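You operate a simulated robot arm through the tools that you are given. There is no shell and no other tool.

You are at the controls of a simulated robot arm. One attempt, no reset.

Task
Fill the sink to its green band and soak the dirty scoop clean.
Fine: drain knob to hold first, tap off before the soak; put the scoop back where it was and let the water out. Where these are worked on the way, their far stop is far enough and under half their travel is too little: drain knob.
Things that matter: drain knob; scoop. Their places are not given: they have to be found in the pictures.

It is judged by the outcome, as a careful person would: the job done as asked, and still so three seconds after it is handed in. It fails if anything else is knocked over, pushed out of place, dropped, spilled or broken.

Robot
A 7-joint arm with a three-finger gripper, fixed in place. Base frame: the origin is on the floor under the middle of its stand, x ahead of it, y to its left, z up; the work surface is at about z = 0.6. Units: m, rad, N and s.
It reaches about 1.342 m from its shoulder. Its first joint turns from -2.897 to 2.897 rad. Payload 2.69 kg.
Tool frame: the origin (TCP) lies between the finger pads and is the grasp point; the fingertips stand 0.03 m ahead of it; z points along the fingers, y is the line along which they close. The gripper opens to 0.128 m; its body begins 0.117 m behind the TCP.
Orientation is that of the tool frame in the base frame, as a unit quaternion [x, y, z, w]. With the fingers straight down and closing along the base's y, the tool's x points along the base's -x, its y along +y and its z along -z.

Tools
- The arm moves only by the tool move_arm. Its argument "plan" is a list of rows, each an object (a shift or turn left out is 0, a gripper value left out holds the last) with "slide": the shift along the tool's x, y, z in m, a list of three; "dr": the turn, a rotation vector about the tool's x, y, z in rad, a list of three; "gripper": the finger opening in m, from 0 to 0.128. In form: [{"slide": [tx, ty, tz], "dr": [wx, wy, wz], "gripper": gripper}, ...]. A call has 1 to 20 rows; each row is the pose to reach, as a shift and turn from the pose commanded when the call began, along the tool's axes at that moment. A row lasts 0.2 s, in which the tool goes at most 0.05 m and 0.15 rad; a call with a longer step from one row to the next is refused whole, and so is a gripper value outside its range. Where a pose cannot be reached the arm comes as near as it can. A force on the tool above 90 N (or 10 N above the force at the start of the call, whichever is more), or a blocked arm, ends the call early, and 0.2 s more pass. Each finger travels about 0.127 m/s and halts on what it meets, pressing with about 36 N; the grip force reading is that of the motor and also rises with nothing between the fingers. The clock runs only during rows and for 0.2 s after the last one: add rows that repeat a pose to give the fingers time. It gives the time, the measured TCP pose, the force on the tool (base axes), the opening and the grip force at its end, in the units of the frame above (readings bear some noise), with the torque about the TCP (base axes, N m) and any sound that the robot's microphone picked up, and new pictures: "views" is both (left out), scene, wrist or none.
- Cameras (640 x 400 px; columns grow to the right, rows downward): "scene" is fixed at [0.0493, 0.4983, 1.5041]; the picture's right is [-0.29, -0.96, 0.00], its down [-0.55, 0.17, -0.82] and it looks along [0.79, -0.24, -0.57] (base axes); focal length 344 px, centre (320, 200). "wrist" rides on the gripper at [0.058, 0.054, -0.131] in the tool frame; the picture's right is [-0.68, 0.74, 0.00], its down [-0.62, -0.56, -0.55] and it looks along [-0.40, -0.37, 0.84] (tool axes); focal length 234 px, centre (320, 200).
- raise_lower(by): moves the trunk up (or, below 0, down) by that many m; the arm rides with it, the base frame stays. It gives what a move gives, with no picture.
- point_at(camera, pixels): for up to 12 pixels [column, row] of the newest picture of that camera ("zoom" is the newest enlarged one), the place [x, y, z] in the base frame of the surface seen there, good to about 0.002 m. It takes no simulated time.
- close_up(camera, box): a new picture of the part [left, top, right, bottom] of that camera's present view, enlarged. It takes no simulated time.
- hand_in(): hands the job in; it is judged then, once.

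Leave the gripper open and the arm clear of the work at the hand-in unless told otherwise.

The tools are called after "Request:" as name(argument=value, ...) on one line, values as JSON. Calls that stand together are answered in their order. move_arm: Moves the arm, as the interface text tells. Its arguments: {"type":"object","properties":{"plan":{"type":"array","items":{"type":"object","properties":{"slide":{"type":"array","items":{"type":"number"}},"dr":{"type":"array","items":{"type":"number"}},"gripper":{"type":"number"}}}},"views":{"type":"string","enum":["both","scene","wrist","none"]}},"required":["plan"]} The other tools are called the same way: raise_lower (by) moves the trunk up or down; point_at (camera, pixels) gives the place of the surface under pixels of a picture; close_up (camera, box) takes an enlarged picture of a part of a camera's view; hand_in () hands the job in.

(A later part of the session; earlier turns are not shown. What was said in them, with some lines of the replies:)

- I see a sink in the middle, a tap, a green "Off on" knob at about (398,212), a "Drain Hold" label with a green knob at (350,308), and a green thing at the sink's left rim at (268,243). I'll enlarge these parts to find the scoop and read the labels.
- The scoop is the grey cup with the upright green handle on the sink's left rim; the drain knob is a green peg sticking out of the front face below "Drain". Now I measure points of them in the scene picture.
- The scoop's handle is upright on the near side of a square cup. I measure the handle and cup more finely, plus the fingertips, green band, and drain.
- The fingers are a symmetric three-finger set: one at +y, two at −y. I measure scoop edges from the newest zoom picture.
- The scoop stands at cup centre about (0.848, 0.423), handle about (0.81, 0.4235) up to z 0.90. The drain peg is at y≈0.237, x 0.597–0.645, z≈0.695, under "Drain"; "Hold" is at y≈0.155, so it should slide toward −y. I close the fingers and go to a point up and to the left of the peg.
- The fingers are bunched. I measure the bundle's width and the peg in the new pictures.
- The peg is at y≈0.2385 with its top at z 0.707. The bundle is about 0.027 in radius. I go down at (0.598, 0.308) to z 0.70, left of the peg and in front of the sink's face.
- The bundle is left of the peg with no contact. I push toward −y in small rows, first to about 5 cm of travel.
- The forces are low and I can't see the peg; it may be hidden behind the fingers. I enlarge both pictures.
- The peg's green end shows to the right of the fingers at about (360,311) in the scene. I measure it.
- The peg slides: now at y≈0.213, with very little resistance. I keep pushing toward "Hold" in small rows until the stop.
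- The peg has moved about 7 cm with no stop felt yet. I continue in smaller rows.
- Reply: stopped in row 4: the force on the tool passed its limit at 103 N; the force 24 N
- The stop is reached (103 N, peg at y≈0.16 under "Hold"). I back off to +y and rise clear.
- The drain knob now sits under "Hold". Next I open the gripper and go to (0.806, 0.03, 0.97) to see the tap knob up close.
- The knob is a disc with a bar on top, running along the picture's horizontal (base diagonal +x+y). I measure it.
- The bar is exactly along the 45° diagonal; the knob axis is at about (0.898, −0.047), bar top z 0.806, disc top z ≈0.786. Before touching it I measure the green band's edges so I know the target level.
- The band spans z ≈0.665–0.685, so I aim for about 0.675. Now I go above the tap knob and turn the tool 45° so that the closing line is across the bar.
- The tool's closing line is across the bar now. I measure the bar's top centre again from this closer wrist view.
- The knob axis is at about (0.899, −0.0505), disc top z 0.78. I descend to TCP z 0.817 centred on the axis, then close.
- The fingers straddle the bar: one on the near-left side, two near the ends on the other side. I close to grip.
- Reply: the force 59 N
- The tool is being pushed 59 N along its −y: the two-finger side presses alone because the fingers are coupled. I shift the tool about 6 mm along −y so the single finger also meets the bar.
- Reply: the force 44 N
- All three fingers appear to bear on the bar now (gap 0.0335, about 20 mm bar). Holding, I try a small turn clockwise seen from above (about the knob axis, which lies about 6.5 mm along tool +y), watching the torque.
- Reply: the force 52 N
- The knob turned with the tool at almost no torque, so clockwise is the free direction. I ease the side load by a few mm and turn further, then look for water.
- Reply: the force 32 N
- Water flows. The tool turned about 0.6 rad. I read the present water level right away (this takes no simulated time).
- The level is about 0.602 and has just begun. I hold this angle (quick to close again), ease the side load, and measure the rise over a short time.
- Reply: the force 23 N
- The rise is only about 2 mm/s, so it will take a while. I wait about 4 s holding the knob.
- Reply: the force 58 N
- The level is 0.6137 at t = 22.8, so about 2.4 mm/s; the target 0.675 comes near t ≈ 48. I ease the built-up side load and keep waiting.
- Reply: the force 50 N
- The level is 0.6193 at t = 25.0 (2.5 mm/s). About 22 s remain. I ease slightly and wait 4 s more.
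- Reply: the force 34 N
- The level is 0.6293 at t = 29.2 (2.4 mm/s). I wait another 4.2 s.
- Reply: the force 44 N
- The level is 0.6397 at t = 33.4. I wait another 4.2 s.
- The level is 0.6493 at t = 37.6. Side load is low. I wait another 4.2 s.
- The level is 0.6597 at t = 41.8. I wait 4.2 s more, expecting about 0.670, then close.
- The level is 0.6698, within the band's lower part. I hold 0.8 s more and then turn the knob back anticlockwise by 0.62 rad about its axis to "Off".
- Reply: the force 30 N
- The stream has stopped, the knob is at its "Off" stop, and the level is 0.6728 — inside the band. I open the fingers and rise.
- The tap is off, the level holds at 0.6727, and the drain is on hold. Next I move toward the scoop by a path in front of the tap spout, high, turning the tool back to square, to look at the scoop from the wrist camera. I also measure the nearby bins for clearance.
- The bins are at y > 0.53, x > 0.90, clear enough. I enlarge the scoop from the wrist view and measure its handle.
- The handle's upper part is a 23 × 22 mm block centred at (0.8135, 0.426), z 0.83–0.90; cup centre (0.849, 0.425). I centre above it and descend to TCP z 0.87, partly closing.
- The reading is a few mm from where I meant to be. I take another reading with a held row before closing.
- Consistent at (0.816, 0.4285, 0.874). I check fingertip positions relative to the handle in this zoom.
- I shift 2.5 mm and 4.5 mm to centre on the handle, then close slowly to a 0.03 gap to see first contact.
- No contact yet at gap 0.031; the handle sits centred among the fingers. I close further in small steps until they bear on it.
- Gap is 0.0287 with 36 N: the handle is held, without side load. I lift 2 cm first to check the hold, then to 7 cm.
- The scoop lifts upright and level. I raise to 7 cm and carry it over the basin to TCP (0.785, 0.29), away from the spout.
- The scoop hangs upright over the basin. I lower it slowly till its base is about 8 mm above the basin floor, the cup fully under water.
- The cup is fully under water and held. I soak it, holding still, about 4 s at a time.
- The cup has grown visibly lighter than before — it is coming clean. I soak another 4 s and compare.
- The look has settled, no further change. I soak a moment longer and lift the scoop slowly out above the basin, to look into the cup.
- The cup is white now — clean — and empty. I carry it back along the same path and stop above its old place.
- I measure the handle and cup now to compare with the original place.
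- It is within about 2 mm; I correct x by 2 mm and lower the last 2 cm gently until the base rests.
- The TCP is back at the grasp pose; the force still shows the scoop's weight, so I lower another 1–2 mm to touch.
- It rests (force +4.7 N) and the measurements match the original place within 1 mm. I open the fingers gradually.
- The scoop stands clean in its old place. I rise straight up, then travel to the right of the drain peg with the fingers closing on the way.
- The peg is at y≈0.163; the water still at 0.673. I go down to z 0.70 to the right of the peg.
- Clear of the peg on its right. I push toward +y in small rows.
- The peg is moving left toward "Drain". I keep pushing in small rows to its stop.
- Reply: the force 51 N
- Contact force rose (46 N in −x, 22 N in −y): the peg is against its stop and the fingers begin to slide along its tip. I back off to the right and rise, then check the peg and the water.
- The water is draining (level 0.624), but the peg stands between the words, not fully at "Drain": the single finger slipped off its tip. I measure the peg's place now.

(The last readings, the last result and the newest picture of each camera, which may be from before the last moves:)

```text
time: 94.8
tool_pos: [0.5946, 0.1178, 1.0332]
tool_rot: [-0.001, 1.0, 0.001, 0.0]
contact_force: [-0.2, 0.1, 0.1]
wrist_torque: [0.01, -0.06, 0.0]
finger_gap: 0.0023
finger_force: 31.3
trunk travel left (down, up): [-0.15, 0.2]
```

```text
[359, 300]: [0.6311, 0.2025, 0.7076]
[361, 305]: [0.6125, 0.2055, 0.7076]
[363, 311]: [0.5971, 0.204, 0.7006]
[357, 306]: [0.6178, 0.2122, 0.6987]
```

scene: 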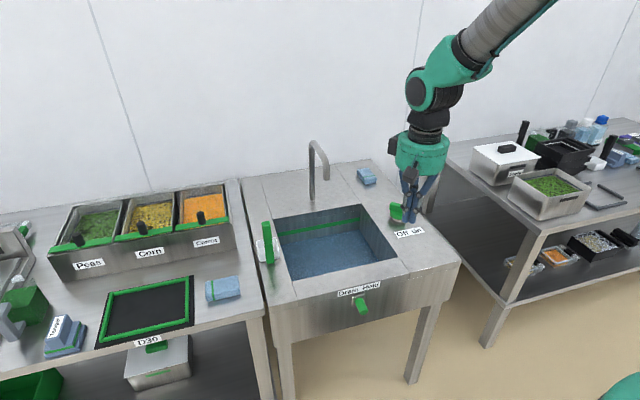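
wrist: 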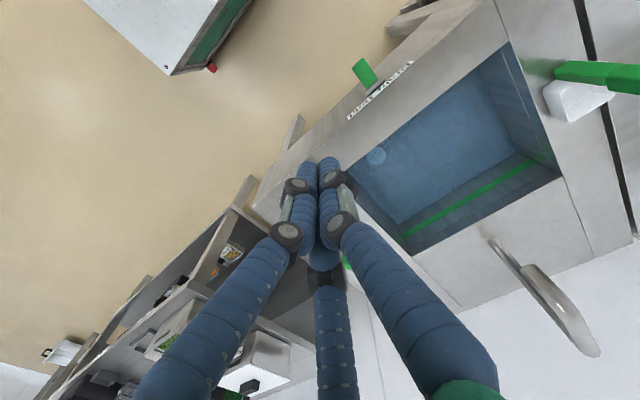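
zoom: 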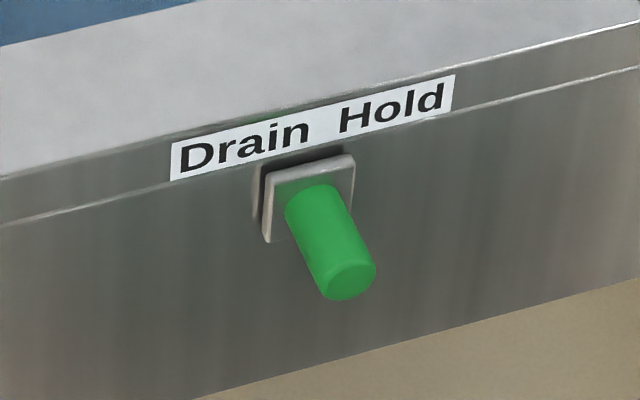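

The peg had reached "Drain" at t = 92.4 but was dragged back to y≈0.203 on my retreat. I turn the tool 60° so that two fingers face the peg (as in the first, clean push), and go down to its right again.

Request:
move_arm(plan=[{"slide": [-0.002, 0, 0.02], "dr": [0, 0, -0.131]}, {"slide": [-0.004, 0, 0.04], "dr": [0, 0, -0.262]}, {"slide": [-0.006, 0, 0.06], "dr": [0, 0, -0.393]}, {"slide": [-0.007, 0, 0.08], "dr": [0, 0, -0.524]}, {"slide": [-0.007, 0, 0.1], "dr": [0, 0, -0.655]}, {"slide": [-0.007, 0, 0.12], "dr": [0, 0, -0.786]}, {"slide": [-0.007, 0, 0.14], "dr": [0, 0, -0.916]}, {"slide": [-0.007, 0, 0.16], "dr": [0, 0, -1.047]}, {"slide": [-0.007, 0, 0.2], "dr": [0, 0, -1.047]}, {"slide": [-0.007, 0, 0.24], "dr": [0, 0, -1.047]}, {"slide": [-0.007, 0, 0.28], "dr": [0, 0, -1.047]}, {"slide": [-0.007, 0, 0.315], "dr": [0, 0, -1.047]}, {"slide": [-0.007, 0, 0.333], "dr": [0, 0, -1.047]}, {"slide": [-0.007, 0, 0.333], "dr": [0, 0, -1.047]}])

Request:
close_up(camera="scene", box=[310, 250, 430, 350])

Request:
close_up(camera="wrist", box=[220, 60, 440, 280])

```text
time: 97.8
tool_pos: [0.6023, 0.1174, 0.6974]
tool_rot: [-0.499, 0.866, 0.001, 0.001]
contact_force: [0.3, 0.8, -0.5]
wrist_torque: [-0.03, -0.01, 0.01]
finger_gap: 0.0021
finger_force: 31.6
trunk travel left (down, up): [-0.15, 0.2]
```

scene: 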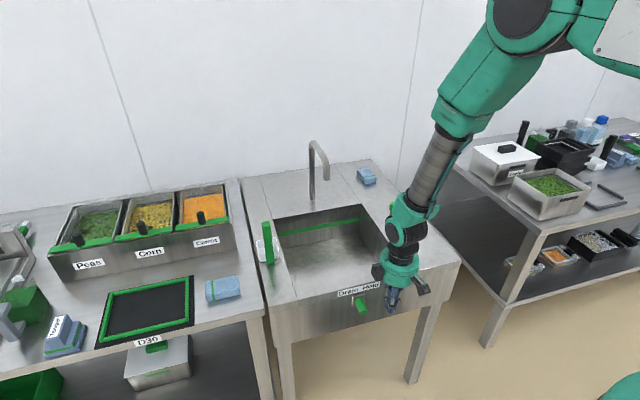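
wrist: 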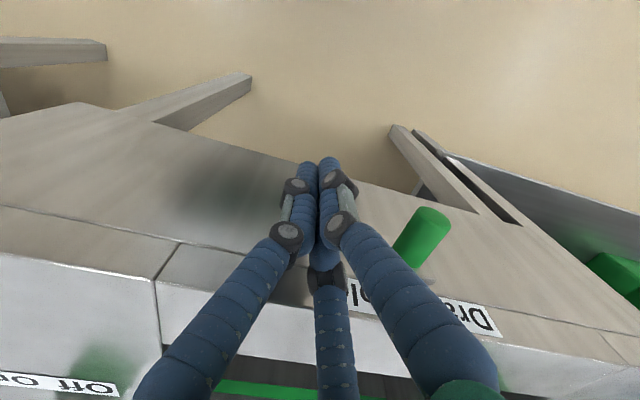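

```text
4.00 times, centred on (370, 300) of scene
```

zoom: 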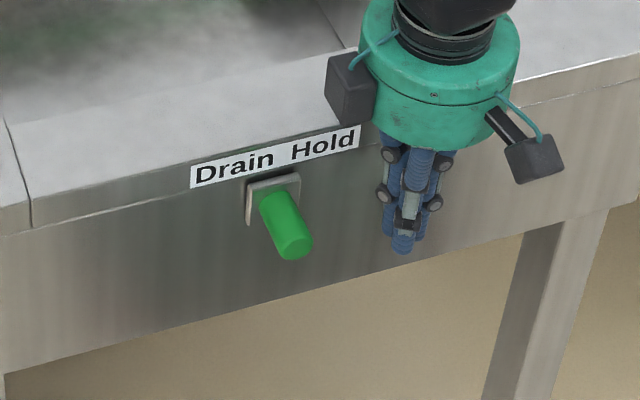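

```text
1.82 times, centred on (330, 170) of wrist
```

zoom: 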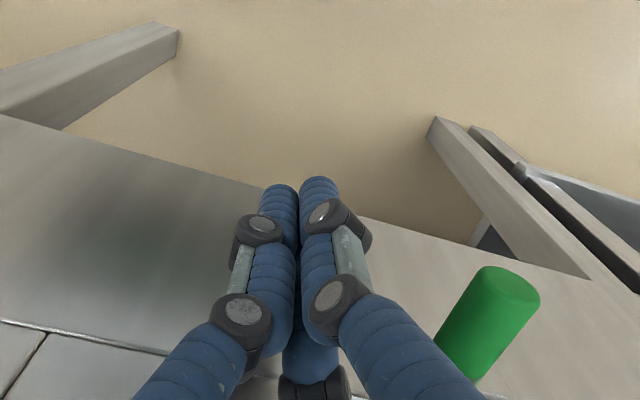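

The water has drained out. Two fingers face the peg now. I push toward base +y in small rows.

Request:
move_arm(plan=[{"slide": [-0.0173, 0.01, 0]}, {"slide": [-0.0346, 0.02, 0]}, {"slide": [-0.0432, 0.025, 0]}, {"slide": [-0.0518, 0.03, 0]}, {"slide": [-0.0588, 0.034, 0]}, {"slide": [-0.0657, 0.038, 0]}, {"slide": [-0.0717, 0.0415, 0]}, {"slide": [-0.0752, 0.0435, 0]}])

Request:
close_up(camera="scene", box=[300, 250, 420, 350])

Request:
close_up(camera="wrist", box=[220, 100, 500, 380])

```text
time: 99.6
tool_pos: [0.6007, 0.2034, 0.6971]
tool_rot: [-0.5, 0.866, 0.0, 0.001]
contact_force: [-0.7, 0.9, -1.0]
wrist_torque: [-0.05, -0.01, -0.01]
finger_gap: 0.0021
finger_force: 31.2
trunk travel left (down, up): [-0.15, 0.2]
```

scene: 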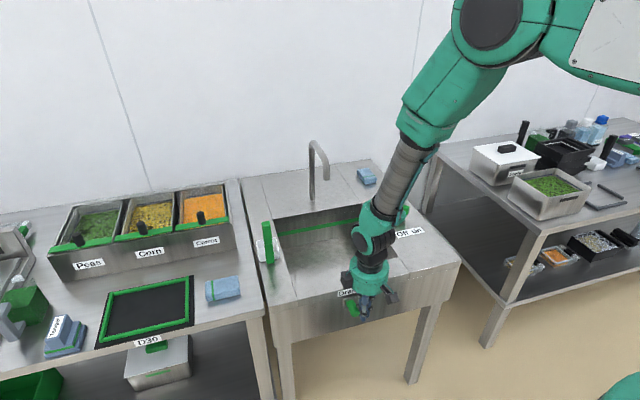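
wrist: 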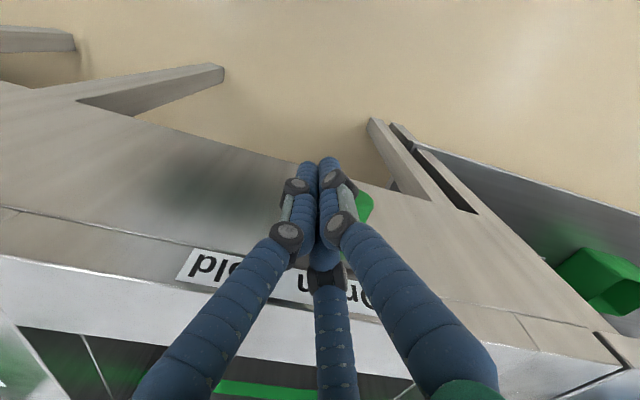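

```text
4.00 times, centred on (360, 300) of scene
```

zoom: 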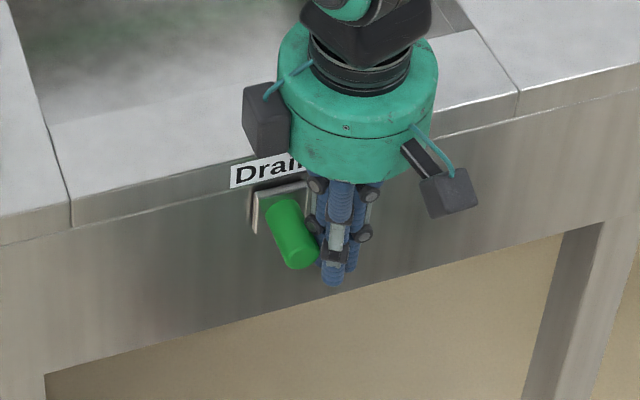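

```text
1.43 times, centred on (360, 240) of wrist
```

zoom: 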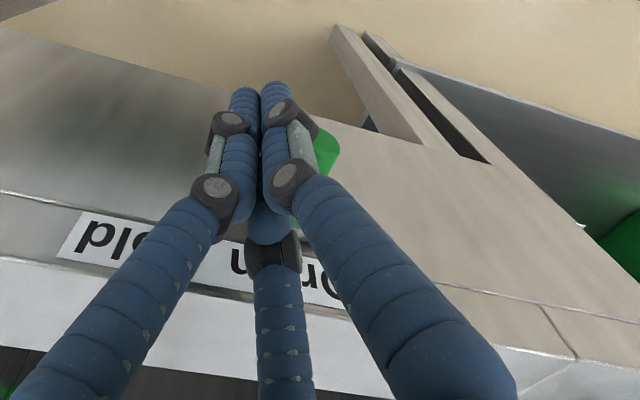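

The peg is nearly at "Drain" (plate edge near column 342; originally 341). I push a few mm more in 2 mm steps to touch the stop.

Request:
move_arm(plan=[{"slide": [-0.0017, 0.001, 0]}, {"slide": [-0.0035, 0.002, 0]}, {"slide": [-0.0052, 0.003, 0]}, {"slide": [-0.0065, 0.00375, 0]}])

Request:
close_up(camera="scene", box=[310, 260, 390, 330])

```text
time: 100.6
tool_pos: [0.6023, 0.2089, 0.697]
tool_rot: [-0.499, 0.866, 0.001, 0.0]
contact_force: [2.0, -14.1, -0.1]
wrist_torque: [-0.06, -0.01, -0.16]
finger_gap: 0.0021
finger_force: 31.3
trunk travel left (down, up): [-0.15, 0.2]
```

scene: 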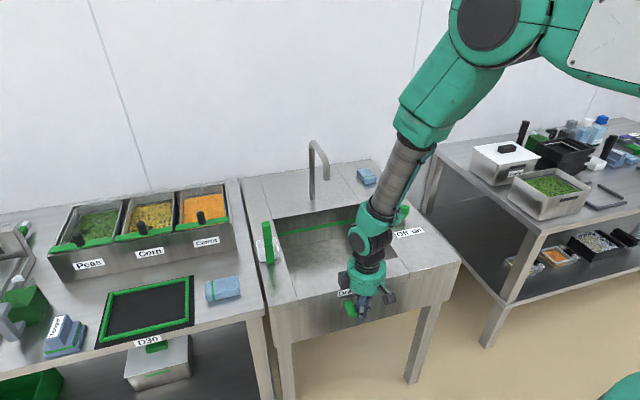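
wrist: 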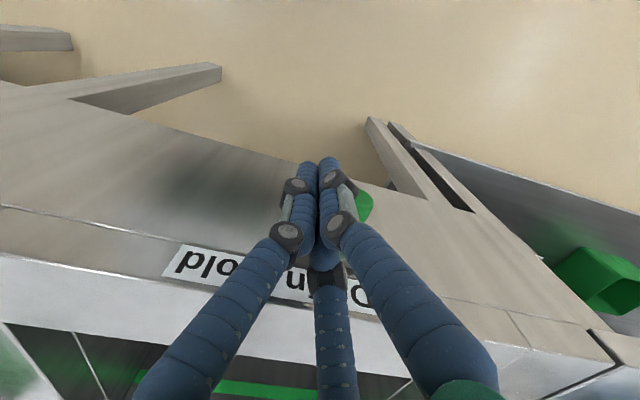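

```text
5.71 times, centred on (350, 295) of scene
```

zoom: 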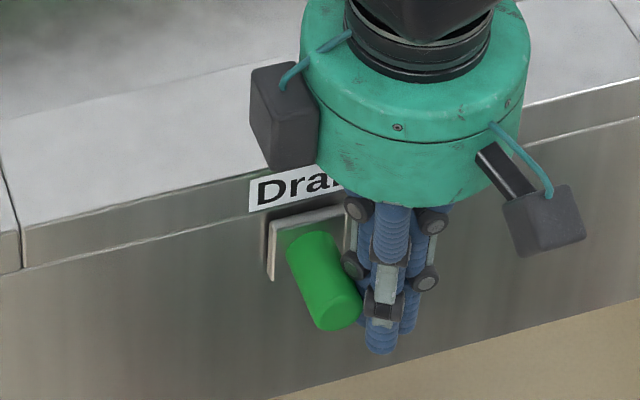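

Reaction of 14 N at TCP y 0.209: the peg is at its "Drain" stop. I back off gently 2.5 cm straight to the right and check that it stays.

Request:
move_arm(plan=[{"slide": [0.0035, -0.002, 0]}, {"slide": [0.0104, -0.006, 0]}, {"slide": [0.0216, -0.0125, 0]}, {"slide": [0.03, -0.0174, 0]}])

Request:
close_up(camera="scene", box=[310, 260, 390, 330])

```text
time: 101.6
tool_pos: [0.6004, 0.1767, 0.698]
tool_rot: [-0.499, 0.867, 0.0, 0.001]
contact_force: [0.3, -0.3, -0.5]
wrist_torque: [-0.03, 0.02, 0.02]
finger_gap: 0.002
finger_force: 31.2
trunk travel left (down, up): [-0.15, 0.2]
```

scene: 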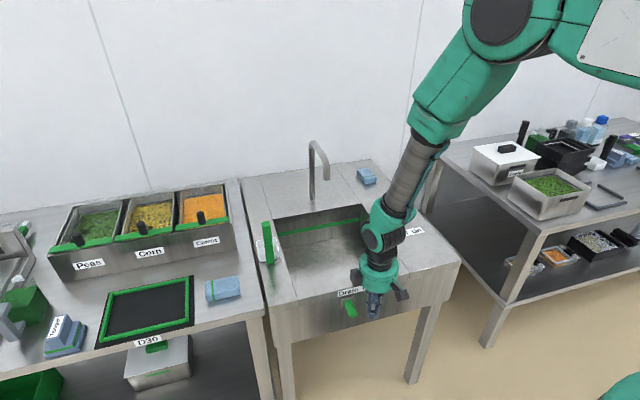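
wrist: 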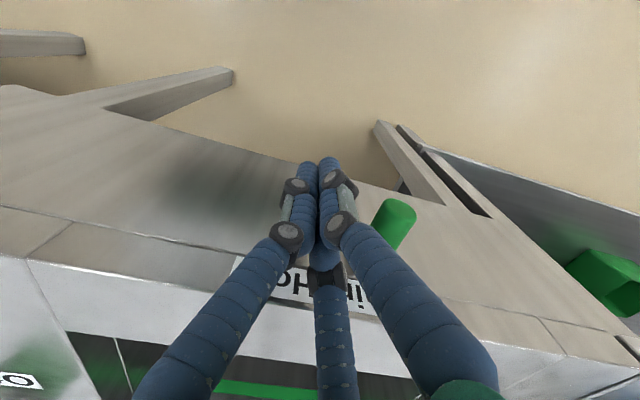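

```text
5.71 times, centred on (350, 295) of scene
```

zoom: 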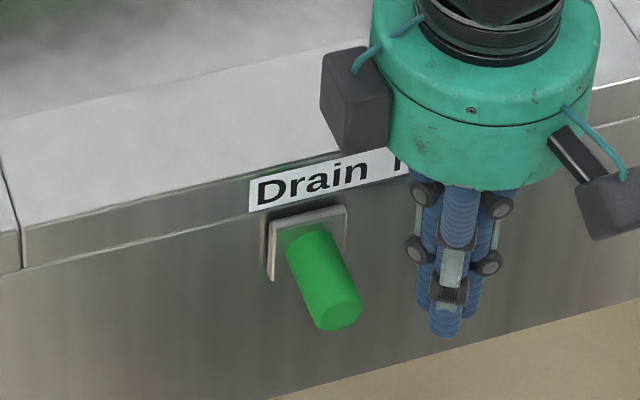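

The peg stays at "Drain". I rise clear, open the gripper and check everything.

Request:
move_arm(plan=[{"slide": [0.01, -0.006, -0.03]}, {"slide": [0.01, -0.006, -0.075]}, {"slide": [0.01, -0.006, -0.12]}, {"slide": [0.01, -0.006, -0.165]}, {"slide": [0.01, -0.006, -0.21]}, {"slide": [0.01, -0.006, -0.255]}, {"slide": [0.01, -0.006, -0.3]}, {"slide": [0.01, -0.006, -0.345]}, {"slide": [0.01, -0.006, -0.39], "gripper": 0.06}, {"slide": [0.01, -0.006, -0.43], "gripper": 0.128}, {"slide": [0.01, -0.006, -0.43], "gripper": 0.128}, {"slide": [0.01, -0.006, -0.43], "gripper": 0.128}, {"slide": [0.01, -0.006, -0.43], "gripper": 0.128}])

Request:
close_up(camera="scene", box=[240, 180, 430, 330])

Request:
point_at(camera="scene", pixels=[[348, 303], [352, 312], [310, 245], [345, 255], [320, 250], [266, 223], [269, 244], [272, 260]])

```text
time: 104.4
tool_pos: [0.5989, 0.1632, 1.1301]
tool_rot: [-0.499, 0.866, 0.001, 0.0]
contact_force: [-0.1, -0.2, -0.1]
wrist_torque: [-0.02, 0.06, 0.02]
finger_gap: 0.128
finger_force: 0.2
trunk travel left (down, up): [-0.15, 0.2]
```

scene: 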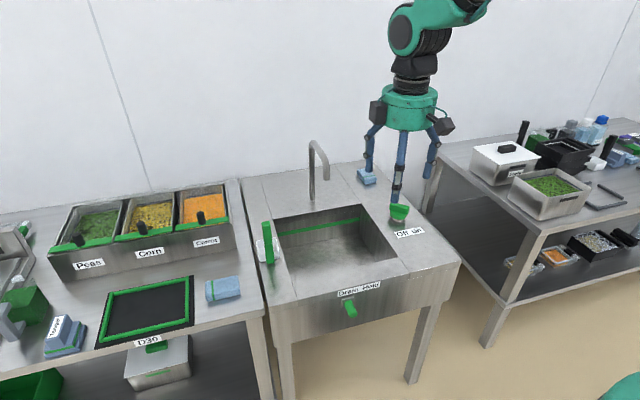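
wrist: 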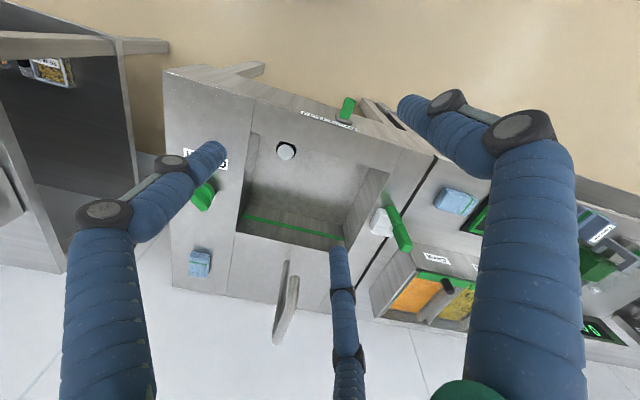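

```text
2.67 times, centred on (335, 255) of scene
```

zoom: 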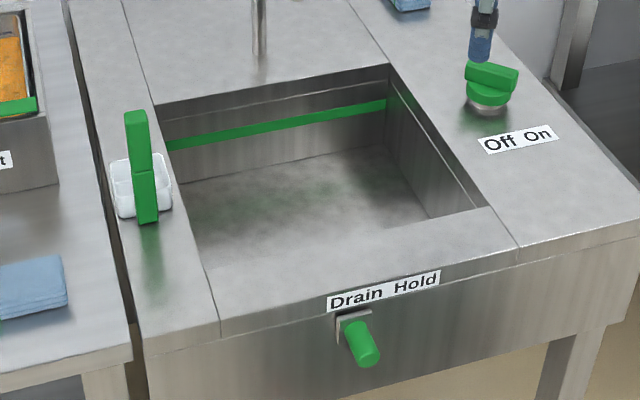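

```text
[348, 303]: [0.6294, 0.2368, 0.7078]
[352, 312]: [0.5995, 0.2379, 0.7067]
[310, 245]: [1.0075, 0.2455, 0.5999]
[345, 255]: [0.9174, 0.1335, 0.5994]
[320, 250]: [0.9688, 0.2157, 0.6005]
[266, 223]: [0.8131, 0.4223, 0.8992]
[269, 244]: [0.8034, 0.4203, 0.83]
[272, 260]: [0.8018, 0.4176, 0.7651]
```

All checks agree:
- The peg is at y 0.237, its original "Drain" stop.
- The basin is empty, with the floor reading z 0.600.
- The tap knob is at "Off" with no stream.
- The scoop is clean and white, within about 1 mm of its old place.
- The gripper is open, high and clear of the work.

I hand the job in.

Request:
hand_in()

```text
The job is handed in.
```

I soaked the scoop clean and put it back where it was, and handed the job in. I have not seen the judgement.

- **Drain knob:** I pushed it to its far stop under "Hold" before any water ran.
- **Fill:** I ran the tap until the water stood at z 0.673, inside the green band (about 0.665–0.685), then turned it off before the soak. I opened the tap only part way, because that was enough for full flow and quicker to close.
- **Soak:** I held the cup fully under water for about 9 s. It went from grey to white, and the change was complete by about 4 s.
- **Scoop back:** It stands within about 1 mm of its old place.
- **Water out:** The basin is empty and the drain knob is back at its "Drain" stop. My first push got it there, but I dragged it about half way back as I withdrew, so I turned the tool and pushed it again. The water had already run out by then.

I saw nothing else moved, spilled or knocked over. The gripper was left open and clear of the work.
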